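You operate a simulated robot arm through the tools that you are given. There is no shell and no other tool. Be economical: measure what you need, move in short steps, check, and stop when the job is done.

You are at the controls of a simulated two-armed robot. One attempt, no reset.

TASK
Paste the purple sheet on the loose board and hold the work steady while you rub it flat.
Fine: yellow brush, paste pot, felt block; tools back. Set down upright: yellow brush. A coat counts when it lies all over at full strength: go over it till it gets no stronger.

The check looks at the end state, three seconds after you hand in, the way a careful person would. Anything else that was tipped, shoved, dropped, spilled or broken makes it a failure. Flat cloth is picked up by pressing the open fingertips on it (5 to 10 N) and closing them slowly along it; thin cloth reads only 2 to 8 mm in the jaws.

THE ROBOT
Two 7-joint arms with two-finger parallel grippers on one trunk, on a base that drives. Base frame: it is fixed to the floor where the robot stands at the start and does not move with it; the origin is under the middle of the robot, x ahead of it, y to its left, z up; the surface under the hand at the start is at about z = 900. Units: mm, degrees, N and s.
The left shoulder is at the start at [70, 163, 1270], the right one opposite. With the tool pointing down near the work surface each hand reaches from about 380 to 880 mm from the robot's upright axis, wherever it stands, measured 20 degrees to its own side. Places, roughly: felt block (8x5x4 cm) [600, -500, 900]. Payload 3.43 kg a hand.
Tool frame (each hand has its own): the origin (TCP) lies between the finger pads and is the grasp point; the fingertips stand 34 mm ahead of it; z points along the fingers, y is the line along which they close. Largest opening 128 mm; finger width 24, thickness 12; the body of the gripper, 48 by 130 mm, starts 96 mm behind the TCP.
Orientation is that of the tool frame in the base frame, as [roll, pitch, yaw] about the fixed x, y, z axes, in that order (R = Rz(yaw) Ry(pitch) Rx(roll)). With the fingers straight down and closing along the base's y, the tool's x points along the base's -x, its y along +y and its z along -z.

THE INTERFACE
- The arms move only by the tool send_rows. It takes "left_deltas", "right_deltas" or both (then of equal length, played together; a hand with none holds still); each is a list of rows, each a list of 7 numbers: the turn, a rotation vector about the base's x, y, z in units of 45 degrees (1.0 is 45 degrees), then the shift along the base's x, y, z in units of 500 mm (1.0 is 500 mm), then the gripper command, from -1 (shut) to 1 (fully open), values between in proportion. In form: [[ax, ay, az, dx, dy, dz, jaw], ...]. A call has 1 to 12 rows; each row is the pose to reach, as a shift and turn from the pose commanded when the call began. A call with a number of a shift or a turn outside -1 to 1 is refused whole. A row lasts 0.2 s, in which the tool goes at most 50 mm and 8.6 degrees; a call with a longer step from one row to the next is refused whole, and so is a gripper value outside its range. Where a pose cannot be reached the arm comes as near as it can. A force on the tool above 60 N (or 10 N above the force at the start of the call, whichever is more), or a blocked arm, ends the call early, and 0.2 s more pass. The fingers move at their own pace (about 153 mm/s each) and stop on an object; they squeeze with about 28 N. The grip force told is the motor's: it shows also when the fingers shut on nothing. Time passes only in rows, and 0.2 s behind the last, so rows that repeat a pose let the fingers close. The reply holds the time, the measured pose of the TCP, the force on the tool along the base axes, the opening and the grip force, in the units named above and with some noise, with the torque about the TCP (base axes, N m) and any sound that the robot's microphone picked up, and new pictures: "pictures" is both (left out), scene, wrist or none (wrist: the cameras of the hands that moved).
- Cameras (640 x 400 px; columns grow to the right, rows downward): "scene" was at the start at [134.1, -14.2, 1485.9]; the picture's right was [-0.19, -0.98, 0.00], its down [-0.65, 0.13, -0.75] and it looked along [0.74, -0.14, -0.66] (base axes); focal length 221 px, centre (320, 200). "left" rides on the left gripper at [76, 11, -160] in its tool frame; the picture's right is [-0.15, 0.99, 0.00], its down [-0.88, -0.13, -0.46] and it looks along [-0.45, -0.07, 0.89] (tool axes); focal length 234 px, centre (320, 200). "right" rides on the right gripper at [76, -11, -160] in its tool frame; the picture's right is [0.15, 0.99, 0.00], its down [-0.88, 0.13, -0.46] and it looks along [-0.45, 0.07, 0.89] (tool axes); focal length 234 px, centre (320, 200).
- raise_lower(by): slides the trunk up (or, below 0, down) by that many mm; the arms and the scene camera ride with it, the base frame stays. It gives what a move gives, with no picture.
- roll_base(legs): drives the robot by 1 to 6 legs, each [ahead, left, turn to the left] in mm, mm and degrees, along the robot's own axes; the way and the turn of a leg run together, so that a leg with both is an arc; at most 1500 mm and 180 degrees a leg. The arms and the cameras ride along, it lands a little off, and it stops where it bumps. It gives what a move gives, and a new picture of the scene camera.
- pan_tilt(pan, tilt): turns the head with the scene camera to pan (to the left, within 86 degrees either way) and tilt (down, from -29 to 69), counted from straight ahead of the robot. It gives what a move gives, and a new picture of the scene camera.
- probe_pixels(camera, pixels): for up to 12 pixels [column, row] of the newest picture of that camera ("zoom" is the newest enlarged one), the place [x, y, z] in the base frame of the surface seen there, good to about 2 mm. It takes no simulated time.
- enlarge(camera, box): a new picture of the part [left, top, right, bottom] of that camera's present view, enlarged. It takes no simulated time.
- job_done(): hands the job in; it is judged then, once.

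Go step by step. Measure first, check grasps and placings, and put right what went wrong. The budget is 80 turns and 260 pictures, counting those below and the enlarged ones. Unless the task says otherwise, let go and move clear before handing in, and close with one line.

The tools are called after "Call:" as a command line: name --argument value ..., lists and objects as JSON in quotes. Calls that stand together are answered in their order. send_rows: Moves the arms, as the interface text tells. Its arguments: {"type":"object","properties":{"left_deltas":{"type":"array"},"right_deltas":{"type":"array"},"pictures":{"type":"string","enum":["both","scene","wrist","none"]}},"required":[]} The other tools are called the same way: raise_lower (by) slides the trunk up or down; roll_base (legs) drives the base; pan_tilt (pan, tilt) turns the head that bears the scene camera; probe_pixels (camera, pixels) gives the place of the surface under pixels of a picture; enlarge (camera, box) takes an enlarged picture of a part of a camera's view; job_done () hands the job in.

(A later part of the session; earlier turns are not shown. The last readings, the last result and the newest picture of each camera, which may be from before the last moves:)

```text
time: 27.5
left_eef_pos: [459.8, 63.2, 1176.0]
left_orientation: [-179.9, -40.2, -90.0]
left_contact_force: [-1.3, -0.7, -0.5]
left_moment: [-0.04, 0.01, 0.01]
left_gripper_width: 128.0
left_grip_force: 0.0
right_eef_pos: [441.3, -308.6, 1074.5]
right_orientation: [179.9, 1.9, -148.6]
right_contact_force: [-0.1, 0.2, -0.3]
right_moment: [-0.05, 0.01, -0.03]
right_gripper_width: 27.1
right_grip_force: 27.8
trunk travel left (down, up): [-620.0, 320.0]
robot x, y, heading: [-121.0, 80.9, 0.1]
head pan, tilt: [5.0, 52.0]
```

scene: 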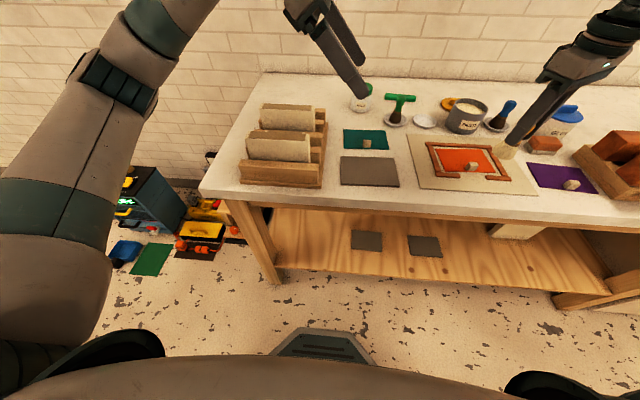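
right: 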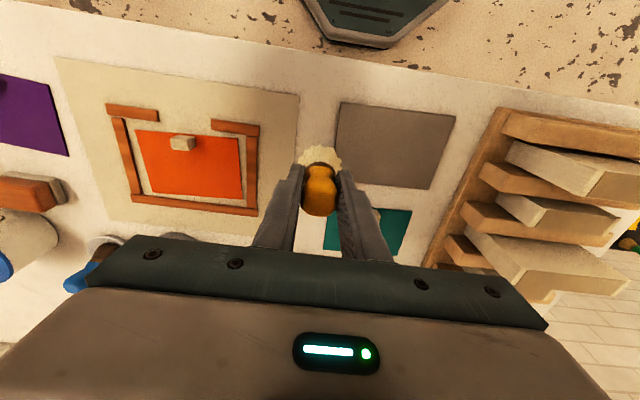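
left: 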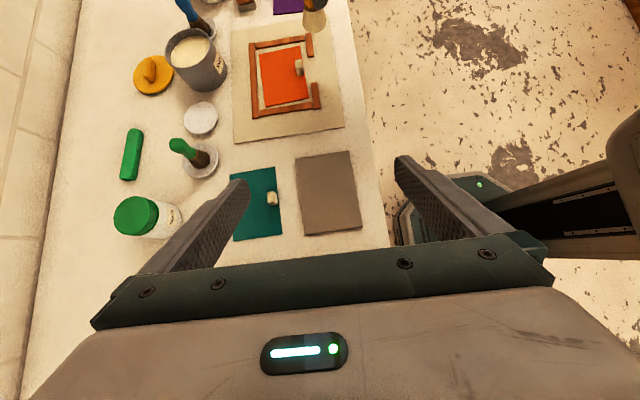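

The left hand reaches over the board edge when tilted 40°, so holding later is feasible. For coating, I'll shift the base left 150 so the right hand can cover the whole board upright, pressing lightly.

Call:
roll_base --legs '[[0, 150, 0]]'

Call:
send_rows --left_deltas '[[0, 0, 0, 0, 0.08, 0, 1], [0, 0, 0, 0, 0.16, 0, 1], [0, 0, 0, 0, 0.2, 0, 1], [0, 0, 0, 0, 0.2, 0, 1], [0, 0, 0, 0, 0.2, 0, 1], [0, 0, 0, 0, 0.2, 0, 1], [0, 0, 0, 0, 0.2, 0, 1]]' --right_deltas '[[0, 0, 0, 0.02, 0.06, 0, -1], [0, 0, 0, 0.04, 0.12, 0, -1], [0, 0, 0, 0.04, 0.2, 0, -1], [0, 0, 0, 0.04, 0.28, 0, -1], [0, 0, 0, 0.04, 0.299, -0.04, -1], [0, 0, 0, 0.04, 0.299, -0.12, -1], [0, 0, 0, 0.04, 0.299, -0.12, -1]]'

```text
time: 28.9
left_eef_pos: [460.1, 210.6, 1176.7]
left_orientation: [-180.0, -40.0, -90.0]
left_contact_force: [-1.0, 0.0, 0.2]
left_moment: [-0.01, 0.01, 0.01]
left_gripper_width: 128.1
left_grip_force: 0.0
right_eef_pos: [442.1, -160.4, 1074.4]
right_orientation: [179.8, 1.9, -148.6]
right_contact_force: [0.7, -0.1, -0.6]
right_moment: [-0.02, 0.04, 0.03]
right_gripper_width: 27.2
right_grip_force: 28.0
trunk travel left (down, up): [-620.0, 320.0]
robot x, y, heading: [-121.7, 229.3, 0.0]
head pan, tilt: [5.0, 52.0]
```

scene: 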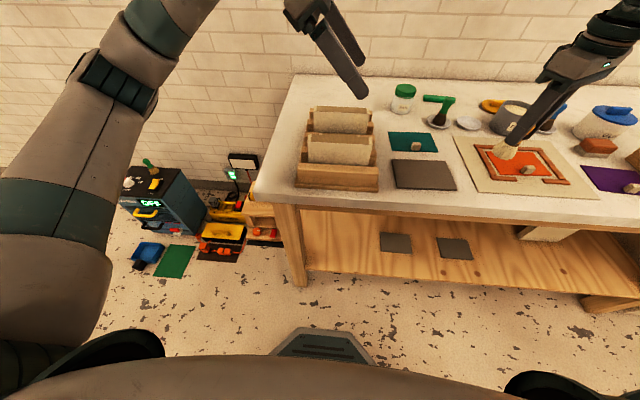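

```text
time: 30.5
left_eef_pos: [458.5, 311.6, 1178.3]
left_orientation: [-179.9, -40.0, -90.0]
left_contact_force: [0.5, 0.5, 0.0]
left_moment: [0.02, -0.01, -0.02]
left_gripper_width: 128.2
left_grip_force: 0.0
right_eef_pos: [462.5, -8.2, 1012.7]
right_orientation: [179.9, 2.0, -148.6]
right_contact_force: [-0.2, 0.8, -0.9]
right_moment: [0.01, -0.03, 0.0]
right_gripper_width: 27.3
right_grip_force: 27.6
trunk travel left (down, up): [-620.0, 320.0]
robot x, y, heading: [-123.1, 225.7, 0.1]
head pan, tilt: [5.0, 52.0]
```

scene: 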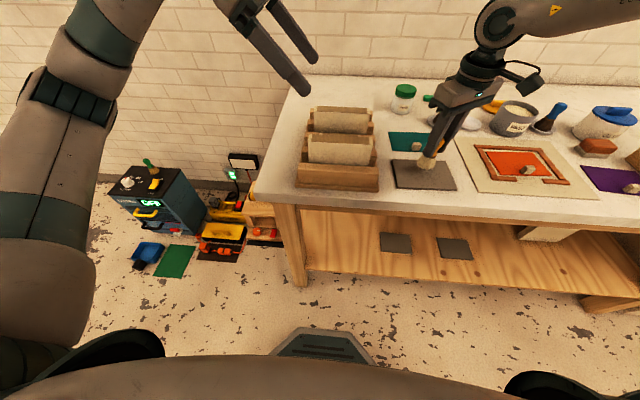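
right: 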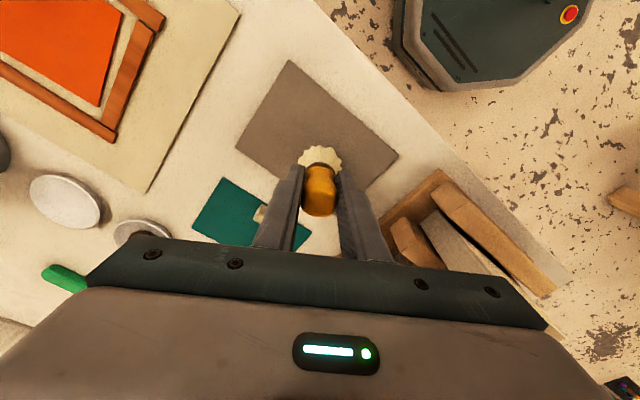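
left: 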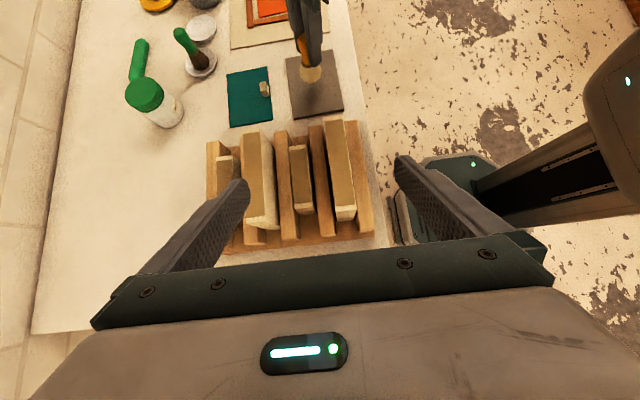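

Right hand is over the board centre. Descend gently towards contact at TCP ≈ 981.

Call:
send_rows --right_deltas '[[0, 0, 0, 0, 0, -0.03, -1], [0, 0, 0, 0, 0, -0.046, -1], [0, 0, 0, 0, 0, -0.054, -1], [0, 0, 0, 0, 0, -0.06, -1], [0, 0, 0, 0, 0, -0.064, -1], [0, 0, 0, 0, 0, -0.064, -1]]' --pictures "none"

Call:
enlarge --camera "scene" --box '[370, 110, 490, 210]'

```text
time: 31.9
left_eef_pos: [458.7, 311.9, 1178.2]
left_orientation: [-179.9, -40.2, -90.0]
left_contact_force: [-0.3, -1.0, 0.5]
left_moment: [0.0, -0.02, 0.0]
left_gripper_width: 127.9
left_grip_force: 0.0
right_eef_pos: [460.8, -9.4, 982.5]
right_orientation: [179.9, 2.1, -148.7]
right_contact_force: [1.0, -2.5, 8.8]
right_moment: [-0.24, 0.05, 0.03]
right_gripper_width: 27.4
right_grip_force: 28.1
trunk travel left (down, up): [-620.0, 320.0]
robot x, y, heading: [-119.3, 225.7, 0.1]
head pan, tilt: [5.0, 52.0]
```

```text
4.00 times, centred on (430, 160) of scene
```

zoom: 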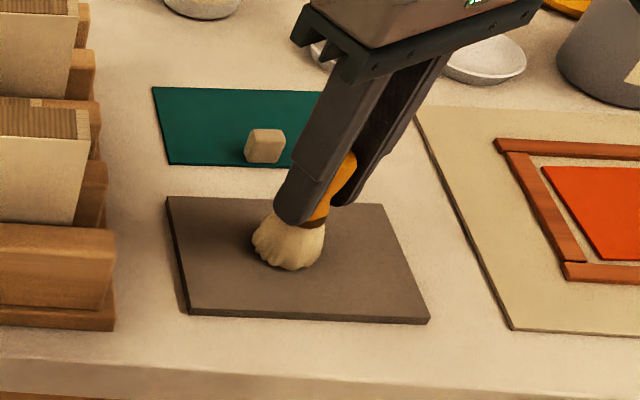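

Contact at 8.8 N and the board has not moved. Make a short test stroke along the centre line.

Call:
send_rows --right_deltas '[[0, 0, 0, 0, -0.03, 0, -1], [0, 0, 0, 0, -0.06, 0, -1], [0, 0, 0, 0.001, -0.09, 0, -1], [0, 0, 0, 0.003, -0.12, 0, -1], [0, 0, 0, 0, -0.08, 0, -1], [0, 0, 0, 0, -0.04, 0, -1], [0, 0, 0, 0, 0, 0, -1], [0, 0, 0, -0.002, 0.04, 0, -1], [0, 0, 0, -0.004, 0.08, 0, -1], [0, 0, 0, -0.005, 0.11, 0, -1], [0, 0, 0, -0.005, 0.11, 0, -1]]' --pictures "none"

Call:
enlarge --camera "scene" --box '[370, 110, 490, 210]'

```text
time: 34.3
left_eef_pos: [458.1, 310.0, 1177.5]
left_orientation: [-179.9, -40.0, -90.0]
left_contact_force: [-0.2, 0.1, 0.0]
left_moment: [-0.05, 0.0, 0.04]
left_gripper_width: 127.9
left_grip_force: 0.2
right_eef_pos: [459.6, 45.5, 983.5]
right_orientation: [179.8, 2.0, -148.5]
right_contact_force: [-0.8, -0.9, 5.1]
right_moment: [-0.18, 0.13, -0.01]
right_gripper_width: 27.3
right_grip_force: 27.5
trunk travel left (down, up): [-620.0, 320.0]
robot x, y, heading: [-116.7, 225.6, -0.0]
head pan, tilt: [5.0, 52.0]
```

```text
4.00 times, centred on (430, 160) of scene
```

zoom: 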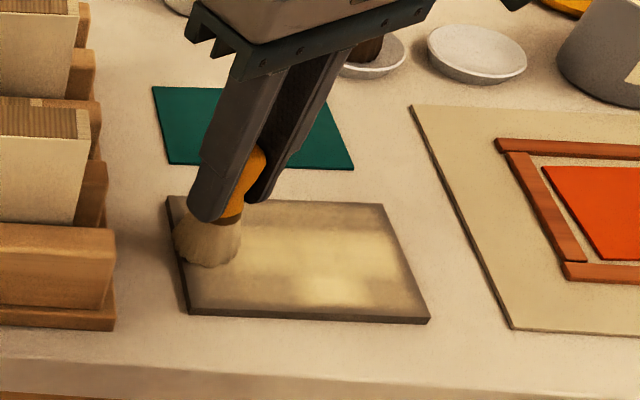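

The paste goes on well in a wide band and the board stays put. Continue rastering: front band, there and back.

Call:
send_rows --right_deltas '[[0, 0, 0, -0.06, 0, 0, -1], [0, 0, 0, -0.06, -0.046, 0, -1], [0, 0, 0, -0.057, -0.092, 0, -1], [0, 0, 0, -0.054, -0.138, 0, -1], [0, 0, 0, -0.051, -0.184, 0, -1], [0, 0, 0, -0.05, -0.235, 0, -1], [0, 0, 0, -0.07, -0.235, 0, -1], [0, 0, 0, -0.07, -0.184, 0, -1], [0, 0, 0, -0.072, -0.138, 0, -1], [0, 0, 0, -0.075, -0.092, 0, -1], [0, 0, 0, -0.078, -0.046, 0, -1], [0, 0, 0, -0.08, 0.005, 0, -1]]' --pictures "none"

Call:
send_rows --right_deltas '[[0, 0, 0, 0.06, 0, 0, -1], [0, 0, 0, 0.12, 0, 0, -1], [0, 0, 0, 0.14, -0.046, 0, -1], [0, 0, 0, 0.143, -0.092, 0, -1], [0, 0, 0, 0.146, -0.138, 0, -1], [0, 0, 0, 0.149, -0.184, 0, -1], [0, 0, 0, 0.152, -0.237, 0, -1], [0, 0, 0, 0.17, -0.237, 0, -1], [0, 0, 0, 0.168, -0.178, 0, -1], [0, 0, 0, 0.165, -0.118, 0, -1], [0, 0, 0, 0.162, -0.059, 0, -1], [0, 0, 0, 0.16, 0, 0, -1]]' --pictures "none"

Call:
enlarge --camera "scene" --box '[370, 110, 490, 210]'

```text
time: 36.9
left_eef_pos: [457.8, 310.0, 1178.8]
left_orientation: [-179.9, -40.0, -90.0]
left_contact_force: [0.2, 0.2, 0.3]
left_moment: [0.0, 0.0, -0.03]
left_gripper_width: 128.2
left_grip_force: 0.1
right_eef_pos: [418.1, 47.0, 981.2]
right_orientation: [179.9, 2.1, -148.7]
right_contact_force: [0.7, -5.2, 12.7]
right_moment: [-0.67, 0.02, 0.06]
right_gripper_width: 27.3
right_grip_force: 28.1
trunk travel left (down, up): [-620.0, 320.0]
robot x, y, heading: [-119.1, 228.5, -0.2]
head pan, tilt: [5.0, 52.0]
```

```text
time: 39.5
left_eef_pos: [458.9, 311.1, 1177.7]
left_orientation: [-179.9, -40.1, -90.0]
left_contact_force: [0.6, 0.4, -0.6]
left_moment: [-0.02, -0.02, 0.0]
left_gripper_width: 128.1
left_grip_force: 0.1
right_eef_pos: [500.0, 47.4, 981.7]
right_orientation: [179.8, 2.0, -148.7]
right_contact_force: [-1.2, -2.7, 7.4]
right_moment: [-0.25, 0.12, 0.01]
right_gripper_width: 27.4
right_grip_force: 27.2
trunk travel left (down, up): [-620.0, 320.0]
robot x, y, heading: [-119.5, 228.7, 0.2]
head pan, tilt: [5.0, 52.0]
```

```text
4.00 times, centred on (430, 160) of scene
```

zoom: 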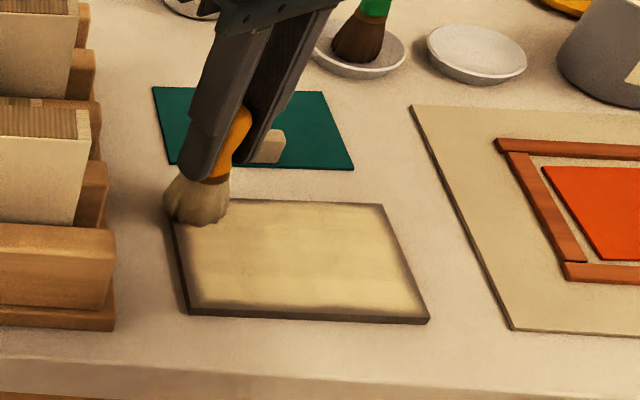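

Nearly covered; the edges are lighter. I'll run a perimeter pass close to the edges with what is left on the brush.

Call:
send_rows --right_deltas '[[0, 0, 0, 0.006, 0.022, 0, -1], [0, 0, 0, 0.008, -0.026, 0, -1], [0, 0, 0, 0.011, -0.07, 0, -1], [0, 0, 0, 0.014, -0.115, 0, -1], [0, 0, 0, 0.017, -0.16, 0, -1], [0, 0, 0, 0.02, -0.205, 0, -1], [0, 0, 0, 0.022, -0.25, 0, -1], [0, 0, 0, -0.02, -0.25, 0, -1], [0, 0, 0, -0.06, -0.252, 0, -1], [0, 0, 0, -0.1, -0.254, 0, -1], [0, 0, 0, -0.13, -0.255, 0, -1], [0, 0, 0, -0.16, -0.256, 0, -1]]' --pictures "none"

Call:
send_rows --right_deltas '[[0, 0, 0, -0.002, 0.045, 0, -1], [0, 0, 0, -0.004, 0.09, 0, -1], [0, 0, 0, -0.006, 0.135, 0, -1], [0, 0, 0, -0.008, 0.18, 0, -1], [0, 0, 0, -0.01, 0.225, 0, -1], [0, 0, 0, -0.012, 0.272, 0, -1], [0, 0, 0, 0.03, 0.273, 0, -1], [0, 0, 0, 0.075, 0.274, 0, -1], [0, 0, 0, 0.12, 0.276, 0, -1], [0, 0, 0, 0.165, 0.278, 0, -1], [0, 0, 0, 0.165, 0.278, 0.12, -1], [0, 0, 0, 0.165, 0.2, 0.2, -1]]' --pictures "none"

Call:
enlarge --camera "scene" --box '[370, 110, 490, 210]'

```text
time: 42.1
left_eef_pos: [458.9, 310.9, 1178.0]
left_orientation: [-179.9, -40.0, -90.0]
left_contact_force: [-0.6, 0.2, -0.4]
left_moment: [0.02, -0.03, 0.0]
left_gripper_width: 128.1
left_grip_force: 0.0
right_eef_pos: [418.8, -80.0, 983.5]
right_orientation: [179.8, 2.0, -148.6]
right_contact_force: [-0.5, -0.4, 0.2]
right_moment: [-0.02, 0.06, -0.01]
right_gripper_width: 27.4
right_grip_force: 28.3
right hand out of reach, approached as far as the arm can: row 1
trunk travel left (down, up): [-620.0, 320.0]
robot x, y, heading: [-122.7, 226.6, 0.1]
head pan, tilt: [5.0, 52.0]
```

```text
refused: row 11 steps farther than a row can; nothing moved
```

```text
4.00 times, centred on (430, 160) of scene
```

zoom: 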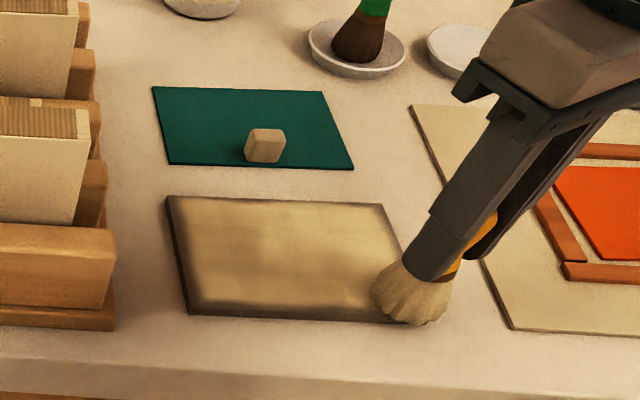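

Far and right edges improved; force dropped to zero, so I'll lower 2 mm and finish the front and left edges, then lift clear.

Call:
send_rows --right_deltas '[[0, 0, 0, -0.002, 0.045, -0.005, -1], [0, 0, 0, -0.004, 0.09, -0.006, -1], [0, 0, 0, -0.006, 0.135, -0.006, -1], [0, 0, 0, -0.008, 0.18, -0.006, -1], [0, 0, 0, -0.01, 0.225, -0.006, -1], [0, 0, 0, -0.012, 0.272, -0.006, -1], [0, 0, 0, 0.03, 0.273, -0.006, -1], [0, 0, 0, 0.075, 0.274, -0.006, -1], [0, 0, 0, 0.12, 0.274, -0.006, -1], [0, 0, 0, 0.165, 0.274, -0.006, -1], [0, 0, 0, 0.165, 0.26, 0.08, -1], [0, 0, 0, 0.165, 0.24, 0.16, -1]]' --pictures "none"

Call:
send_rows --right_deltas '[[0, 0, 0, 0, -0.08, 0.03, -1], [0, 0, 0, 0, -0.16, 0.05, -1], [0, 0, 0, 0, -0.24, 0.05, -1], [0, 0, 0, 0, -0.32, 0.05, -1], [0, 0, 0, 0, -0.4, 0.05, -1], [0, 0, 0, 0, -0.48, 0.05, -1], [0, 0, 0, 0, -0.56, 0.05, -1], [0, 0, 0, 0, -0.6, 0.05, -1]]' --pictures "scene"

Call:
enlarge --camera "scene" --box '[370, 110, 490, 210]'

```text
time: 44.7
left_eef_pos: [456.7, 310.8, 1178.2]
left_orientation: [-179.8, -40.1, -89.9]
left_contact_force: [-1.1, -0.2, 0.1]
left_moment: [0.0, -0.02, 0.01]
left_gripper_width: 127.9
left_grip_force: 0.0
right_eef_pos: [498.8, 40.0, 1061.6]
right_orientation: [179.9, 1.9, -148.6]
right_contact_force: [-1.0, -1.0, -0.4]
right_moment: [-0.03, -0.04, 0.04]
right_gripper_width: 27.4
right_grip_force: 27.5
right hand out of reach, approached as far as the arm can: row 10
trunk travel left (down, up): [-620.0, 320.0]
robot x, y, heading: [-118.5, 229.5, 0.1]
head pan, tilt: [5.0, 52.0]
```

```text
time: 46.5
left_eef_pos: [460.2, 311.2, 1176.6]
left_orientation: [180.0, -40.1, -89.9]
left_contact_force: [0.0, 0.4, 0.8]
left_moment: [0.01, 0.02, -0.03]
left_gripper_width: 127.9
left_grip_force: 0.1
right_eef_pos: [464.7, -176.0, 1083.7]
right_orientation: [180.0, 2.1, -148.8]
right_contact_force: [-0.2, 1.0, -0.3]
right_moment: [-0.02, -0.01, -0.01]
right_gripper_width: 27.4
right_grip_force: 28.1
right hand out of reach, approached as far as the arm can: row 5, 6, 7, 8
trunk travel left (down, up): [-620.0, 320.0]
robot x, y, heading: [-119.3, 224.4, -0.3]
head pan, tilt: [5.0, 52.0]
```

scene: 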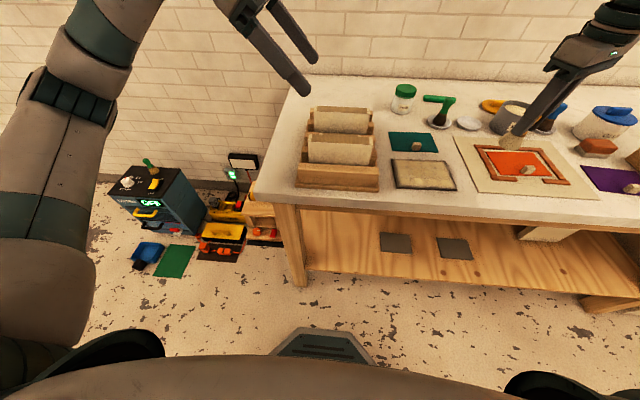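

```text
4.00 times, centred on (430, 160) of scene
```

zoom: 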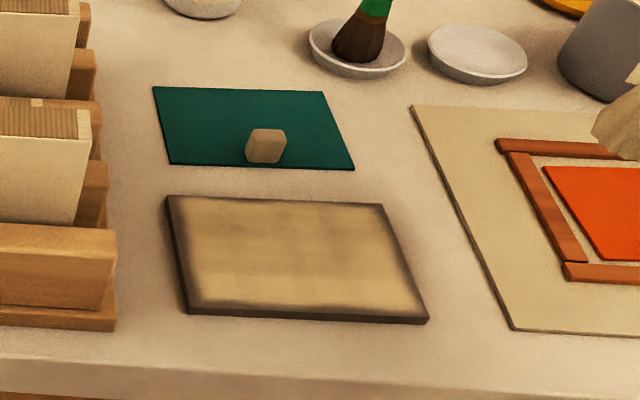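

The coat is strong in the middle but the edge strips are weaker, so I'll redip. Drive the base to where the pot is reachable.

Call:
roll_base --legs '[[130, -210, 0]]'

Call:
send_rows --right_deltas '[[0, 0, 0, 0.06, 0.0, 0, -1], [0, 0, 0, 0.12, 0.0, 0, -1], [0, 0, 0, 0.18, 0.0, 0, -1]]' --pictures "wrist"

```text
time: 48.3
left_eef_pos: [585.7, 99.6, 1177.7]
left_orientation: [-180.0, -40.2, -89.8]
left_contact_force: [0.6, 1.3, 0.6]
left_moment: [0.01, -0.03, -0.02]
left_gripper_width: 128.4
left_grip_force: 0.2
right_eef_pos: [592.4, -386.8, 1082.8]
right_orientation: [179.9, 2.0, -148.7]
right_contact_force: [0.4, 0.0, -0.6]
right_moment: [0.01, -0.02, 0.0]
right_gripper_width: 27.7
right_grip_force: 27.9
trunk travel left (down, up): [-620.0, 320.0]
robot x, y, heading: [8.4, 12.0, 0.4]
head pan, tilt: [5.0, 52.0]
```

scene: 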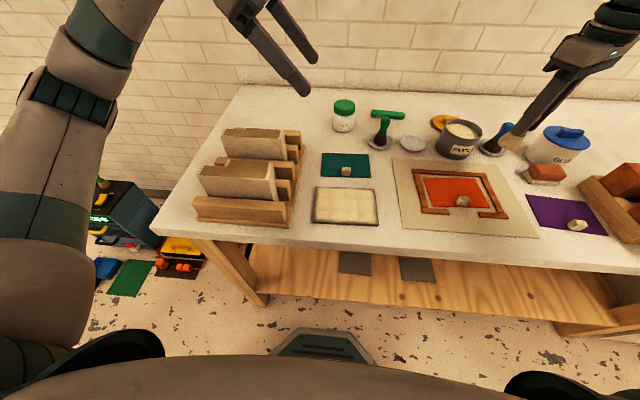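

```text
time: 49.1
left_eef_pos: [586.0, 100.7, 1177.0]
left_orientation: [-180.0, -40.1, -89.9]
left_contact_force: [-1.1, -0.9, -0.1]
left_moment: [-0.02, -0.03, -0.01]
left_gripper_width: 127.9
left_grip_force: 0.1
right_eef_pos: [637.1, -353.1, 1078.9]
right_orientation: [-179.8, 2.1, -149.2]
right_contact_force: [0.7, -1.2, -1.5]
right_moment: [-0.03, 0.02, -0.01]
right_gripper_width: 27.4
right_grip_force: 28.1
right hand out of reach, approached as far as the arm can: row 1, 2, 3
trunk travel left (down, up): [-620.0, 320.0]
robot x, y, heading: [7.5, 15.9, -0.0]
head pan, tilt: [5.0, 52.0]
```

right: 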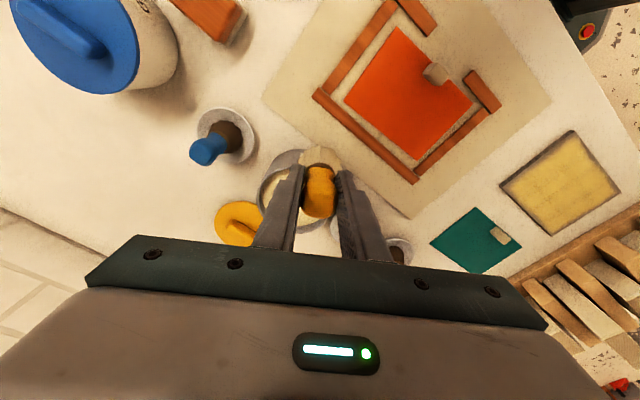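

The arm is at its extension limit (~600 mm from the shoulder), so drive ahead 75 mm; that puts the brush nearly over the pot.

Call:
roll_base --legs '[[95, 0, 0]]'

```text
time: 50.2
left_eef_pos: [680.6, 100.7, 1177.5]
left_orientation: [179.9, -40.2, -89.9]
left_contact_force: [-0.5, 0.7, 0.3]
left_moment: [0.02, 0.0, 0.0]
left_gripper_width: 127.8
left_grip_force: 0.1
right_eef_pos: [732.0, -352.2, 1080.2]
right_orientation: [-179.9, 2.1, -149.0]
right_contact_force: [0.5, 0.2, -1.6]
right_moment: [-0.01, 0.01, -0.03]
right_gripper_width: 27.4
right_grip_force: 28.4
trunk travel left (down, up): [-620.0, 320.0]
robot x, y, heading: [101.2, 16.1, 0.2]
head pan, tilt: [5.0, 52.0]
```

scene: 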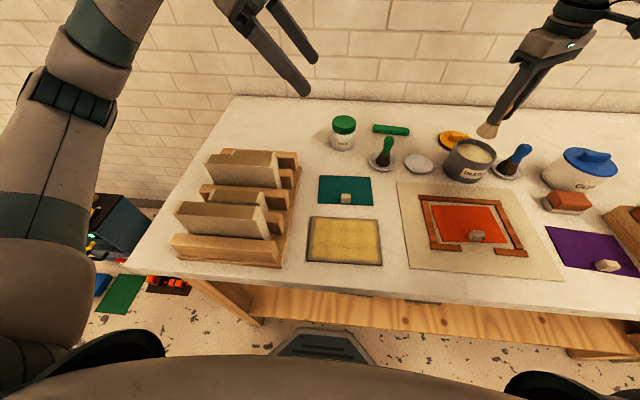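

Now dip gently: move to [709,-336] and lower to TCP ≈1032.

Call:
send_rows --right_deltas '[[0, 0, 0, -0.046, 0.032, 0, -1], [0, 0, 0, -0.046, 0.032, 0, -1], [0, 0, 0, -0.046, 0.032, -0.04, -1], [0, 0, 0, -0.046, 0.032, -0.07, -1], [0, 0, 0, -0.046, 0.032, -0.084, -1], [0, 0, 0, -0.046, 0.032, -0.092, -1], [0, 0, 0, -0.046, 0.032, -0.096, -1], [0, 0, 0, -0.046, 0.032, -0.096, -1], [0, 0, 0, -0.046, 0.032, -0.04, -1], [0, 0, 0, -0.046, 0.032, 0.02, -1], [0, 0, 0, -0.06, 0.032, 0.06, -1]]'

Call:
enlarge --camera "scene" --box '[280, 100, 540, 290]'

```text
time: 52.6
left_eef_pos: [680.3, 101.2, 1178.8]
left_orientation: [-180.0, -40.2, -89.8]
left_contact_force: [-0.5, -0.2, 0.0]
left_moment: [0.0, -0.05, 0.0]
left_gripper_width: 128.2
left_grip_force: 0.1
right_eef_pos: [699.7, -335.5, 1110.4]
right_orientation: [-179.7, 2.1, -149.1]
right_contact_force: [0.1, -0.1, -0.9]
right_moment: [-0.04, -0.02, 0.0]
right_gripper_width: 27.4
right_grip_force: 28.4
trunk travel left (down, up): [-620.0, 320.0]
robot x, y, heading: [103.2, 16.1, 0.4]
head pan, tilt: [5.0, 52.0]
```

scene: 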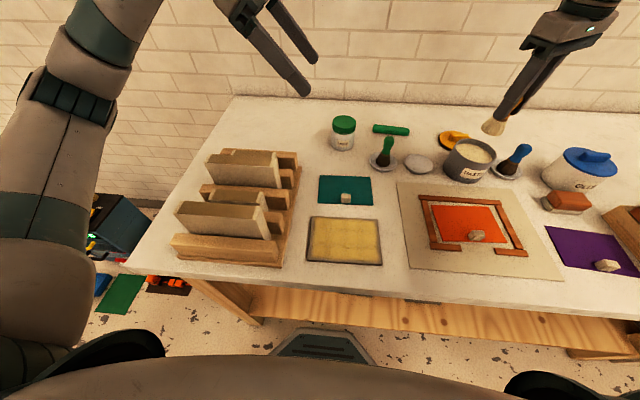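
right: 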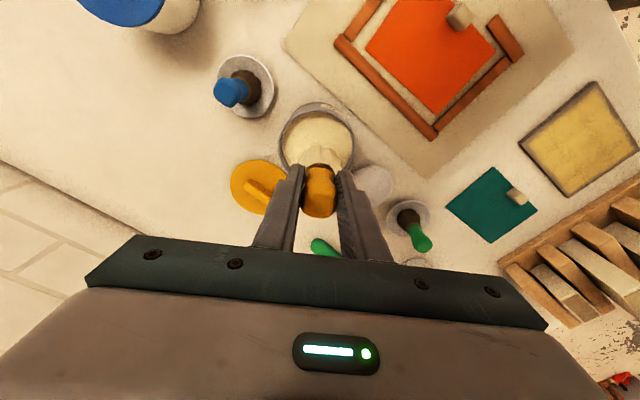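

```text
2.11 times, centred on (410, 195) of scene
```

zoom: 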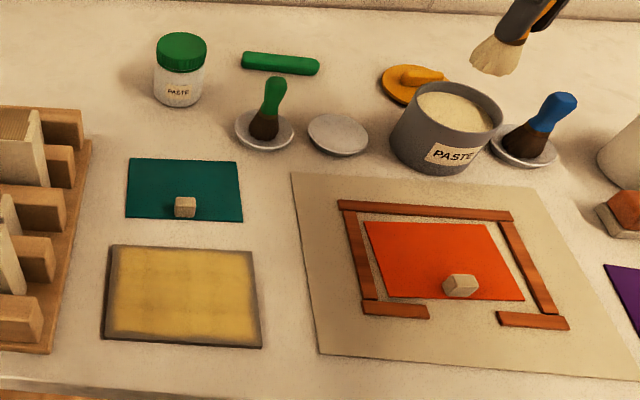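

Check the brush's load close up.

Call:
enlarge --camera "scene" --box '[455, 90, 535, 140]'

```text
8.00 times, centred on (495, 115) of scene
```

zoom: 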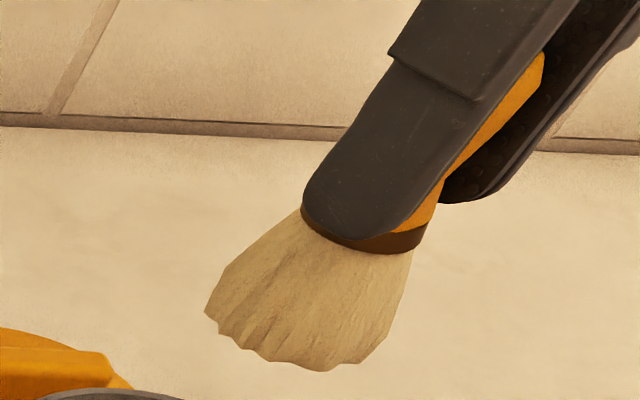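

It looks only part-loaded (tan), so I'll dip again, pressing slightly deeper, and read the force at the bottom.

Call:
send_rows --right_deltas '[[0, 0, 0, 0.018, 0, -0.05, -1], [0, 0, 0, 0.018, 0, -0.1, -1], [0, 0, 0, 0.018, 0, -0.14, -1], [0, 0, 0, 0.018, 0, -0.152, -1], [0, 0, 0, 0.018, 0, -0.158, -1], [0, 0, 0, 0.018, 0, -0.162, -1], [0, 0, 0, 0.018, 0, -0.162, -1]]' --pictures "none"

Call:
send_rows --right_deltas '[[0, 0, 0, 0, 0, 0.05, -1], [0, 0, 0, 0, 0, 0.14, -1], [0, 0, 0, -0.02, 0, 0.16, -1]]' --pictures "none"

Call:
enlarge --camera "scene" --box '[455, 90, 535, 140]'

```text
time: 54.2
left_eef_pos: [678.1, 101.6, 1179.6]
left_orientation: [-179.6, -40.1, -89.9]
left_contact_force: [0.2, 0.6, 0.4]
left_moment: [0.01, -0.03, -0.01]
left_gripper_width: 127.9
left_grip_force: 0.0
right_eef_pos: [709.4, -334.9, 1033.8]
right_orientation: [-179.4, 2.5, -149.0]
right_contact_force: [5.5, -7.7, 43.8]
right_moment: [-0.46, 0.43, 0.16]
right_gripper_width: 27.4
right_grip_force: 28.2
trunk travel left (down, up): [-620.0, 320.0]
robot x, y, heading: [104.7, 13.0, 0.3]
head pan, tilt: [5.0, 52.0]
```

```text
time: 55.0
left_eef_pos: [680.2, 100.0, 1177.6]
left_orientation: [-179.9, -40.1, -89.8]
left_contact_force: [-0.1, 0.0, -0.3]
left_moment: [0.02, -0.01, 0.0]
left_gripper_width: 128.0
left_grip_force: 0.2
right_eef_pos: [698.4, -335.0, 1109.1]
right_orientation: [-179.9, 2.0, -149.1]
right_contact_force: [-0.3, 0.5, 0.1]
right_moment: [-0.01, 0.0, -0.02]
right_gripper_width: 27.1
right_grip_force: 27.9
trunk travel left (down, up): [-620.0, 320.0]
robot x, y, heading: [101.1, 16.9, 0.2]
head pan, tilt: [5.0, 52.0]
```

```text
8.00 times, centred on (495, 115) of scene
```

zoom: 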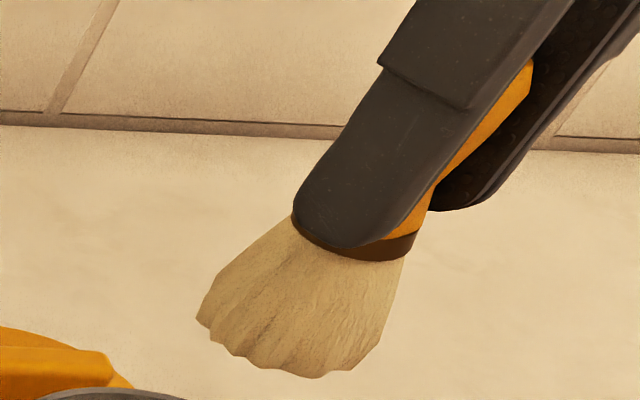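

Loaded (contact 44 N in the paste). Drive back to the board-coating position.

Call:
roll_base --legs '[[-220, 240, 0]]'

```text
time: 57.2
left_eef_pos: [458.3, 343.5, 1176.3]
left_orientation: [-180.0, -40.1, -89.5]
left_contact_force: [-0.5, -0.1, -0.1]
left_moment: [0.02, 0.0, -0.04]
left_gripper_width: 127.9
left_grip_force: 0.1
right_eef_pos: [478.7, -92.2, 1108.6]
right_orientation: [-179.8, 2.1, -148.9]
right_contact_force: [1.2, -0.9, -0.5]
right_moment: [-0.01, 0.01, 0.01]
right_gripper_width: 27.3
right_grip_force: 27.9
trunk travel left (down, up): [-620.0, 320.0]
robot x, y, heading: [-120.9, 256.1, 0.7]
head pan, tilt: [5.0, 52.0]
```

scene: 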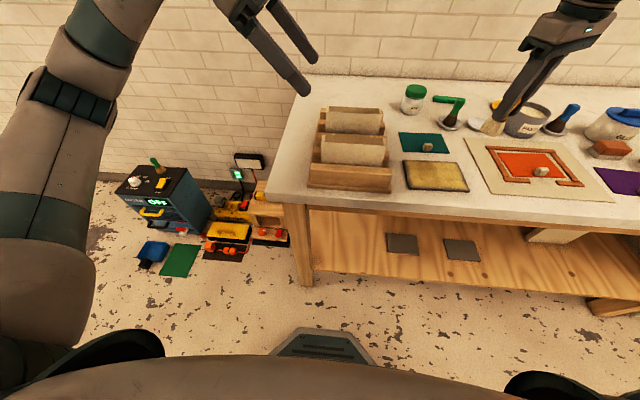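

Start the perimeter pass: lower onto the rear-right corner and stroke along the rear edge.

Call:
send_rows --right_deltas '[[0, 0, 0, 0.067, 0.024, -0.04, -1], [0, 0, 0, 0.067, 0.024, -0.12, -1], [0, 0, 0, 0.067, 0.024, -0.2, -1], [0, 0, 0, 0.067, 0.024, -0.248, -1], [0, 0, 0, 0.067, 0.024, -0.258, -1], [0, 0, 0, 0.065, 0.065, -0.26, -1], [0, 0, 0, 0.063, 0.105, -0.26, -1], [0, 0, 0, 0.061, 0.145, -0.26, -1], [0, 0, 0, 0.059, 0.185, -0.26, -1], [0, 0, 0, 0.057, 0.225, -0.26, -1], [0, 0, 0, 0.055, 0.265, -0.26, -1], [0, 0, 0, 0.053, 0.308, -0.26, -1]]' --pictures "none"

Call:
enlarge --camera "scene" --box '[380, 110, 500, 210]'

```text
time: 59.8
left_eef_pos: [454.3, 341.9, 1179.2]
left_orientation: [-179.8, -40.1, -89.6]
left_contact_force: [-0.2, -1.1, 0.2]
left_moment: [-0.01, 0.02, 0.02]
left_gripper_width: 128.3
left_grip_force: 0.1
right_eef_pos: [504.9, 62.8, 982.2]
right_orientation: [-179.6, 2.3, -148.9]
right_contact_force: [0.9, -11.5, 33.4]
right_moment: [-0.89, 0.53, 0.21]
right_gripper_width: 27.4
right_grip_force: 28.2
trunk travel left (down, up): [-620.0, 320.0]
robot x, y, heading: [-119.7, 253.4, 0.7]
head pan, tilt: [5.0, 52.0]
```

```text
4.00 times, centred on (440, 160) of scene
```

zoom: 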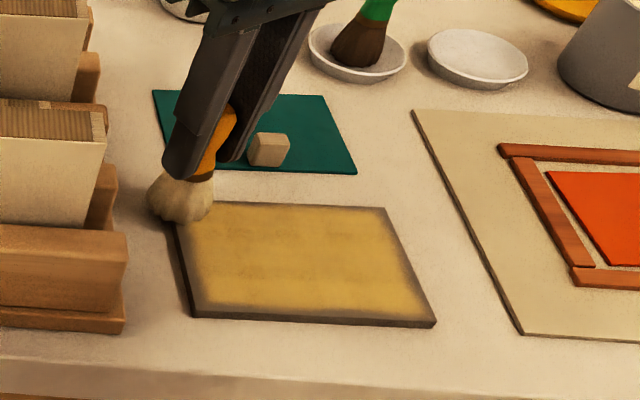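

Continue down the left edge and along the front edge, raised 1 mm to ease the force.

Call:
send_rows --right_deltas '[[0, 0, 0, -0.04, -0.001, 0.002, -1], [0, 0, 0, -0.08, -0.003, 0.002, -1], [0, 0, 0, -0.12, -0.005, 0.002, -1], [0, 0, 0, -0.16, -0.006, 0.002, -1], [0, 0, 0, -0.184, -0.007, 0.002, -1], [0, 0, 0, -0.183, -0.05, 0.002, -1], [0, 0, 0, -0.181, -0.1, 0.002, -1], [0, 0, 0, -0.179, -0.14, 0.002, -1], [0, 0, 0, -0.178, -0.18, 0.002, -1], [0, 0, 0, -0.176, -0.22, 0.002, -1], [0, 0, 0, -0.175, -0.26, 0.002, -1], [0, 0, 0, -0.174, -0.292, 0.002, -1]]' --pictures "none"

Call:
enlarge --camera "scene" --box '[380, 110, 500, 210]'

```text
time: 62.4
left_eef_pos: [457.4, 342.1, 1177.5]
left_orientation: [-180.0, -40.2, -89.6]
left_contact_force: [-0.3, 0.4, -0.6]
left_moment: [0.0, 0.0, 0.01]
left_gripper_width: 128.0
left_grip_force: 0.1
right_eef_pos: [416.3, -82.6, 981.4]
right_orientation: [-179.7, 2.1, -148.9]
right_contact_force: [-1.1, 5.3, 16.9]
right_moment: [0.59, 0.18, 0.04]
right_gripper_width: 27.2
right_grip_force: 27.9
trunk travel left (down, up): [-620.0, 320.0]
robot x, y, heading: [-120.0, 253.0, 0.4]
head pan, tilt: [5.0, 52.0]
```

```text
4.00 times, centred on (440, 160) of scene
```

zoom: 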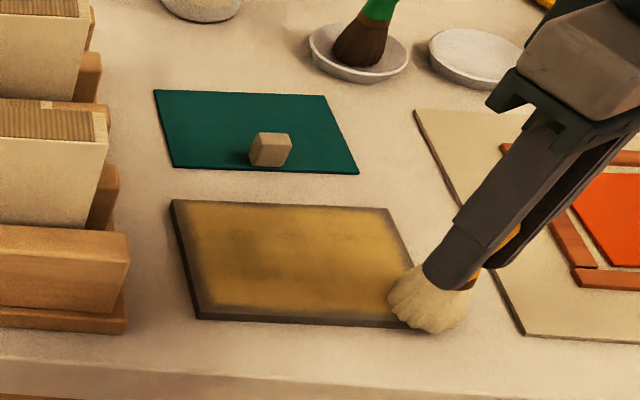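

Lift the brush and look at the coat from above with the wrist camera.

Call:
send_rows --right_deltas '[[0, 0, 0, 0, 0, 0.06, -1], [0, 0, 0, 0, 0, 0.14, -1], [0, 0, 0, -0.04, 0, 0.2, -1]]' --pictures "wrist"

Call:
enlarge --camera "scene" --box '[380, 110, 500, 210]'

```text
time: 63.2
left_eef_pos: [456.5, 342.8, 1179.0]
left_orientation: [-179.9, -40.0, -89.5]
left_contact_force: [0.0, -0.1, 0.8]
left_moment: [-0.02, -0.03, -0.03]
left_gripper_width: 127.9
left_grip_force: 0.0
right_eef_pos: [395.1, -85.7, 1079.7]
right_orientation: [-179.8, 2.1, -148.8]
right_contact_force: [-0.4, 0.2, -0.7]
right_moment: [0.01, -0.03, 0.0]
right_gripper_width: 27.5
right_grip_force: 28.1
trunk travel left (down, up): [-620.0, 320.0]
robot x, y, heading: [-120.6, 255.1, 0.4]
head pan, tilt: [5.0, 52.0]
```

right: 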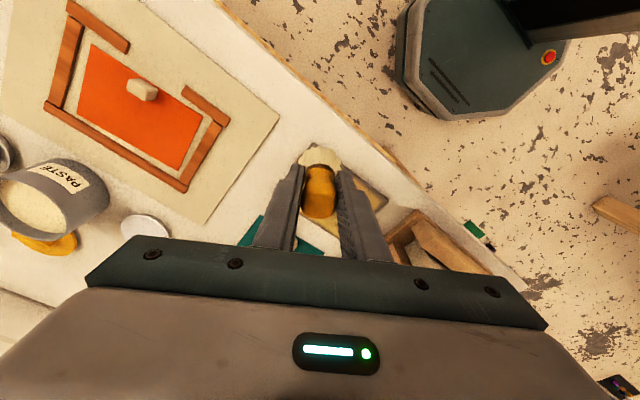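

```text
4.00 times, centred on (440, 160) of scene
```

zoom: 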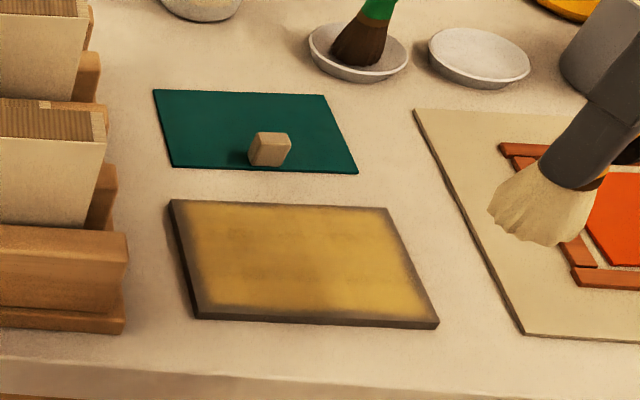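

The coat is uniform but turned from cream to gold with time; I'll make a fresh stroke across the middle to see whether it changes the coat.

Call:
send_rows --right_deltas '[[0, 0, 0, 0.09, 0.0, 0, -1], [0, 0, 0, 0.13, 0.05, -0.07, -1], [0, 0, 0, 0.13, 0.05, -0.15, -1], [0, 0, 0, 0.13, 0.05, -0.19, -1], [0, 0, 0, 0.13, 0.05, -0.2, -1], [0, 0, 0, 0.13, 0.1, -0.201, -1], [0, 0, 0, 0.13, 0.15, -0.201, -1], [0, 0, 0, 0.13, 0.2, -0.201, -1], [0, 0, 0, 0.13, 0.15, -0.201, -1], [0, 0, 0, 0.13, 0.1, -0.201, -1], [0, 0, 0, 0.13, 0.05, -0.201, -1], [0, 0, 0, 0.13, 0.0, -0.15, -1]]' --pictures "none"

Call:
enlarge --camera "scene" --box '[380, 110, 500, 210]'

```text
time: 65.8
left_eef_pos: [457.3, 340.4, 1177.4]
left_orientation: [-179.9, -40.1, -89.5]
left_contact_force: [0.2, -0.8, 0.0]
left_moment: [0.06, 0.0, 0.04]
left_gripper_width: 127.9
left_grip_force: 0.0
right_eef_pos: [461.6, -88.7, 1005.1]
right_orientation: [-179.9, 2.0, -149.0]
right_contact_force: [-0.1, -0.1, -0.1]
right_moment: [0.0, -0.03, 0.0]
right_gripper_width: 27.3
right_grip_force: 28.1
trunk travel left (down, up): [-620.0, 320.0]
robot x, y, heading: [-121.9, 255.7, 0.7]
head pan, tilt: [5.0, 52.0]
```

```text
4.00 times, centred on (440, 160) of scene
```

zoom: 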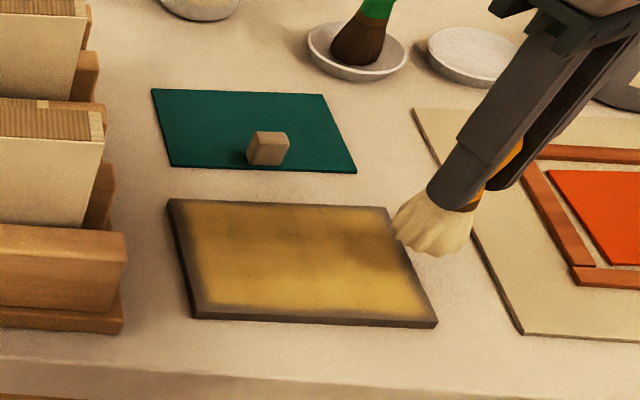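

Going over it again makes no difference, so the coat is at full strength. Raise the brush and drive back to return it to its saucer.

Call:
send_rows --right_deltas '[[0, 0, 0, 0, 0.02, 0.08, -1], [0, 0, 0, 0, 0.08, 0.15, -1], [0, 0, 0, 0, 0.14, 0.21, -1], [0, 0, 0, 0.0, 0.18, 0.21, -1]]' --pictures "none"

Call:
roll_base --legs '[[222, -236, -0.6]]'

```text
time: 66.8
left_eef_pos: [458.4, 342.7, 1177.8]
left_orientation: [-180.0, -40.1, -89.5]
left_contact_force: [1.0, -0.8, -0.2]
left_moment: [-0.02, 0.01, -0.01]
left_gripper_width: 128.2
left_grip_force: 0.0
right_eef_pos: [464.5, 8.4, 1108.8]
right_orientation: [-179.9, 1.9, -149.0]
right_contact_force: [-0.4, 0.1, -0.5]
right_moment: [-0.03, 0.03, -0.01]
right_gripper_width: 27.5
right_grip_force: 28.1
trunk travel left (down, up): [-620.0, 320.0]
robot x, y, heading: [-121.6, 256.4, 0.7]
head pan, tilt: [5.0, 52.0]
```

```text
time: 69.0
left_eef_pos: [680.7, 101.4, 1176.5]
left_orientation: [-180.0, -40.1, -90.1]
left_contact_force: [0.2, 0.1, -0.4]
left_moment: [0.0, 0.0, 0.01]
left_gripper_width: 128.1
left_grip_force: 0.1
right_eef_pos: [682.3, -233.1, 1108.3]
right_orientation: [-179.7, 2.1, -149.5]
right_contact_force: [0.2, 0.2, -0.3]
right_moment: [-0.02, 0.02, 0.02]
right_gripper_width: 27.6
right_grip_force: 28.1
trunk travel left (down, up): [-620.0, 320.0]
robot x, y, heading: [103.8, 19.1, -0.1]
head pan, tilt: [5.0, 52.0]
```

scene: 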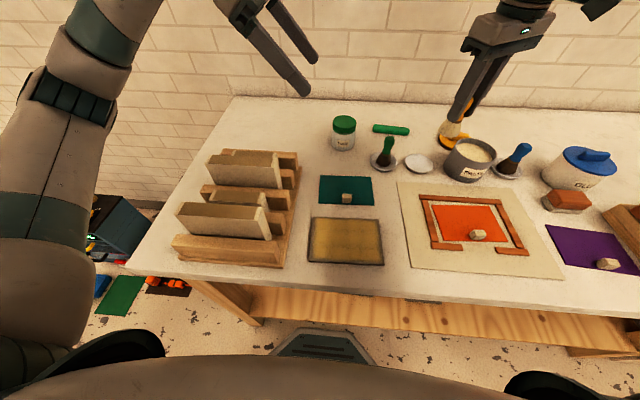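

The saucer is at (419,162). Measure it, and straighten the tool while moving above it.

Call:
probe_pixels --camera "scene" --pixels '[[419, 162], [405, 161], [434, 165], [420, 153], [418, 173], [412, 158], [427, 168]]'

Call:
send_rows --right_deltas '[[-0.02, 0.04, 0, 0.035, 0.017, 0, -1], [-0.024, 0.04, 0, 0.069, 0.034, 0, -1], [-0.024, 0.04, 0, 0.069, 0.034, -0.08, -1], [-0.024, 0.04, 0, 0.069, 0.034, -0.16, -1], [-0.024, 0.04, 0, 0.069, 0.034, -0.2, -1], [-0.024, 0.04, 0, 0.069, 0.034, -0.2, -1]]' --pictures "wrist"

Call:
enlarge --camera "scene" --box '[370, 100, 470, 190]'

```text
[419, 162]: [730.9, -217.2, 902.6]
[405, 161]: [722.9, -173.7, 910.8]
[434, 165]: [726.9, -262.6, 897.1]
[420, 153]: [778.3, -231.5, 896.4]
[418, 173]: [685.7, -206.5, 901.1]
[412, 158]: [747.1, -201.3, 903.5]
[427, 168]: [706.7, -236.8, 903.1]
```

```text
time: 70.4
left_eef_pos: [680.8, 101.5, 1177.9]
left_orientation: [-180.0, -40.1, -90.2]
left_contact_force: [0.0, -0.3, 0.4]
left_moment: [-0.02, -0.05, 0.03]
left_gripper_width: 128.0
left_grip_force: 0.1
right_eef_pos: [716.9, -215.1, 1010.9]
right_orientation: [-179.8, 0.0, -149.6]
right_contact_force: [0.3, 0.5, -0.6]
right_moment: [0.05, -0.02, 0.01]
right_gripper_width: 27.4
right_grip_force: 27.8
trunk travel left (down, up): [-620.0, 320.0]
robot x, y, heading: [98.6, 20.8, -0.2]
head pan, tilt: [5.0, 52.0]
```

right: 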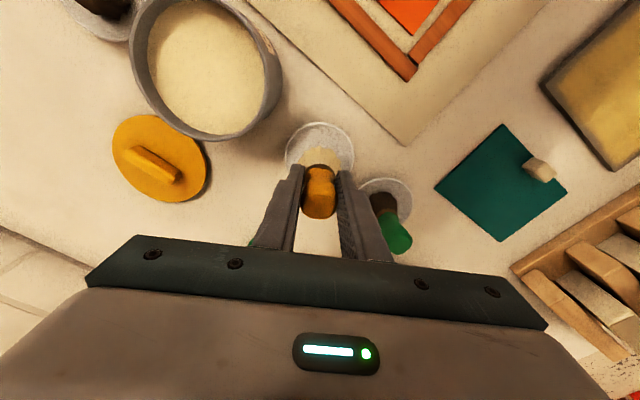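

```text
4.44 times, centred on (420, 145) of scene
```

zoom: 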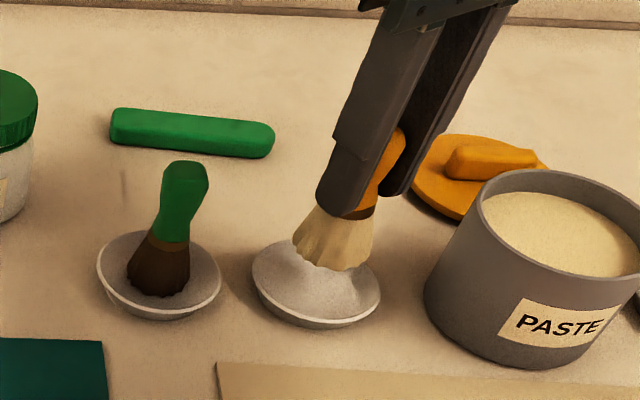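

Saucer centre is about [718,-214], under the brush. Lower to rest, then release.

Call:
send_rows --right_deltas '[[0, 0, 0, 0, 0, -0.03, -1], [0, 0, 0, 0, 0, -0.05, -1], [0, 0, 0, 0, 0, -0.057, -1], [0, 0, 0, 0, 0, -0.06, -1], [0, 0, 0, 0, 0, -0.06, -1]]' --pictures "none"

Call:
enlarge --camera "scene" --box '[370, 100, 470, 190]'

```text
time: 71.6
left_eef_pos: [680.1, 101.4, 1176.5]
left_orientation: [-180.0, -40.2, -90.1]
left_contact_force: [0.1, 0.2, 0.3]
left_moment: [0.01, 0.0, -0.02]
left_gripper_width: 128.0
left_grip_force: 0.1
right_eef_pos: [716.7, -216.8, 980.5]
right_orientation: [-179.9, 0.0, -149.4]
right_contact_force: [-0.1, 0.3, -0.7]
right_moment: [-0.05, -0.01, 0.0]
right_gripper_width: 27.0
right_grip_force: 27.9
trunk travel left (down, up): [-620.0, 320.0]
robot x, y, heading: [98.2, 24.2, -0.2]
head pan, tilt: [5.0, 52.0]
```

```text
4.44 times, centred on (420, 145) of scene
```

zoom: 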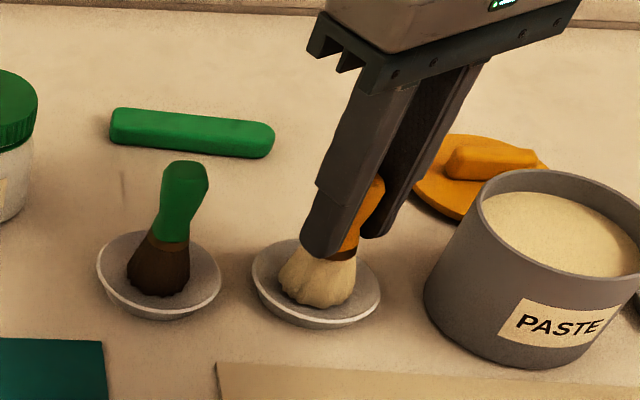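

No contact yet; lower a few mm more.

Call:
send_rows --right_deltas '[[0, 0, 0, 0, 0, -0.002, -1], [0, 0, 0, 0, 0, -0.004, -1], [0, 0, 0, 0, 0, -0.005, -1]]' --pictures "none"

```text
time: 72.4
left_eef_pos: [678.8, 100.7, 1178.6]
left_orientation: [-179.9, -40.0, -90.3]
left_contact_force: [-0.2, 0.3, -0.5]
left_moment: [0.01, -0.01, 0.0]
left_gripper_width: 128.1
left_grip_force: 0.2
right_eef_pos: [717.3, -216.4, 979.4]
right_orientation: [-179.7, 0.3, -149.6]
right_contact_force: [-0.6, -2.7, 13.0]
right_moment: [0.21, -0.2, -0.03]
right_gripper_width: 27.4
right_grip_force: 28.1
trunk travel left (down, up): [-620.0, 320.0]
robot x, y, heading: [102.8, 21.6, -0.2]
head pan, tilt: [5.0, 52.0]
```

Contact at 13 N. Back off 1 mm, then open slowly and rise.

Call:
send_rows --right_deltas '[[0, 0, 0, 0, 0, 0.002, -1], [0, 0, 0, 0, 0, 0.002, -0.5], [0, 0, 0, 0, 0, 0.002, -0.25], [0, 0, 0, 0, 0, 0.002, -0.05], [0, 0, 0, 0, 0, 0.002, 0], [0, 0, 0, 0, 0, 0.06, 0], [0, 0, 0, 0, 0, 0.14, 0], [0, 0, 0, 0, 0, 0.22, 0], [0, 0, 0, 0, 0, 0.22, 0]]'

Call:
enlarge --camera "scene" --box '[370, 100, 470, 190]'

```text
time: 74.4
left_eef_pos: [681.4, 101.3, 1177.7]
left_orientation: [179.9, -40.1, -90.1]
left_contact_force: [0.5, 0.3, 0.0]
left_moment: [0.03, 0.02, -0.03]
left_gripper_width: 127.9
left_grip_force: 0.0
right_eef_pos: [718.8, -217.4, 1086.9]
right_orientation: [-179.7, 0.0, -149.4]
right_contact_force: [0.3, 0.1, -0.1]
right_moment: [0.02, 0.02, 0.0]
right_gripper_width: 63.9
right_grip_force: 0.1
trunk travel left (down, up): [-620.0, 320.0]
robot x, y, heading: [97.1, 21.2, -0.1]
head pan, tilt: [5.0, 52.0]
```

scene: 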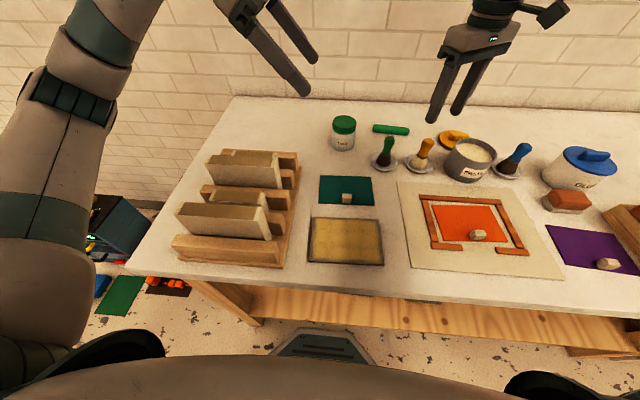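
right: 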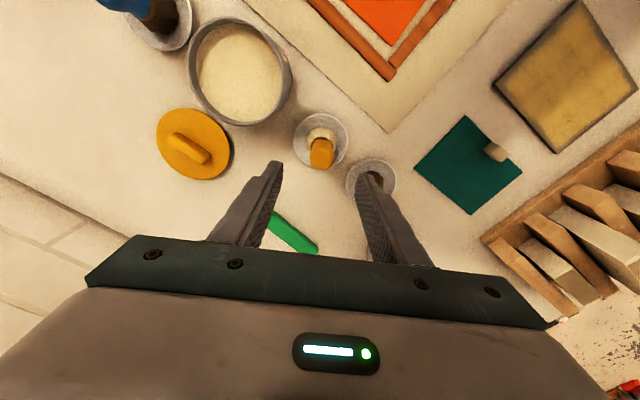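

```text
4.44 times, centred on (420, 145) of scene
```

zoom: 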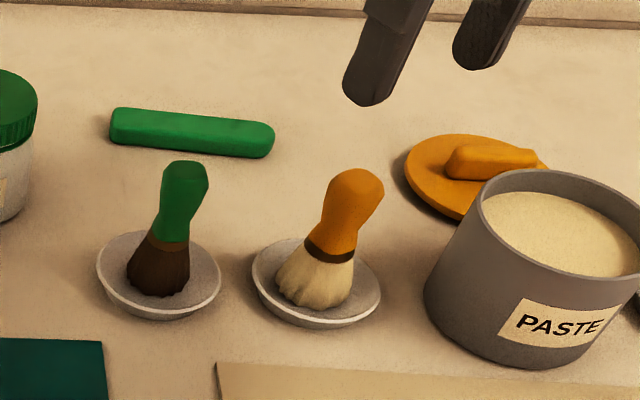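

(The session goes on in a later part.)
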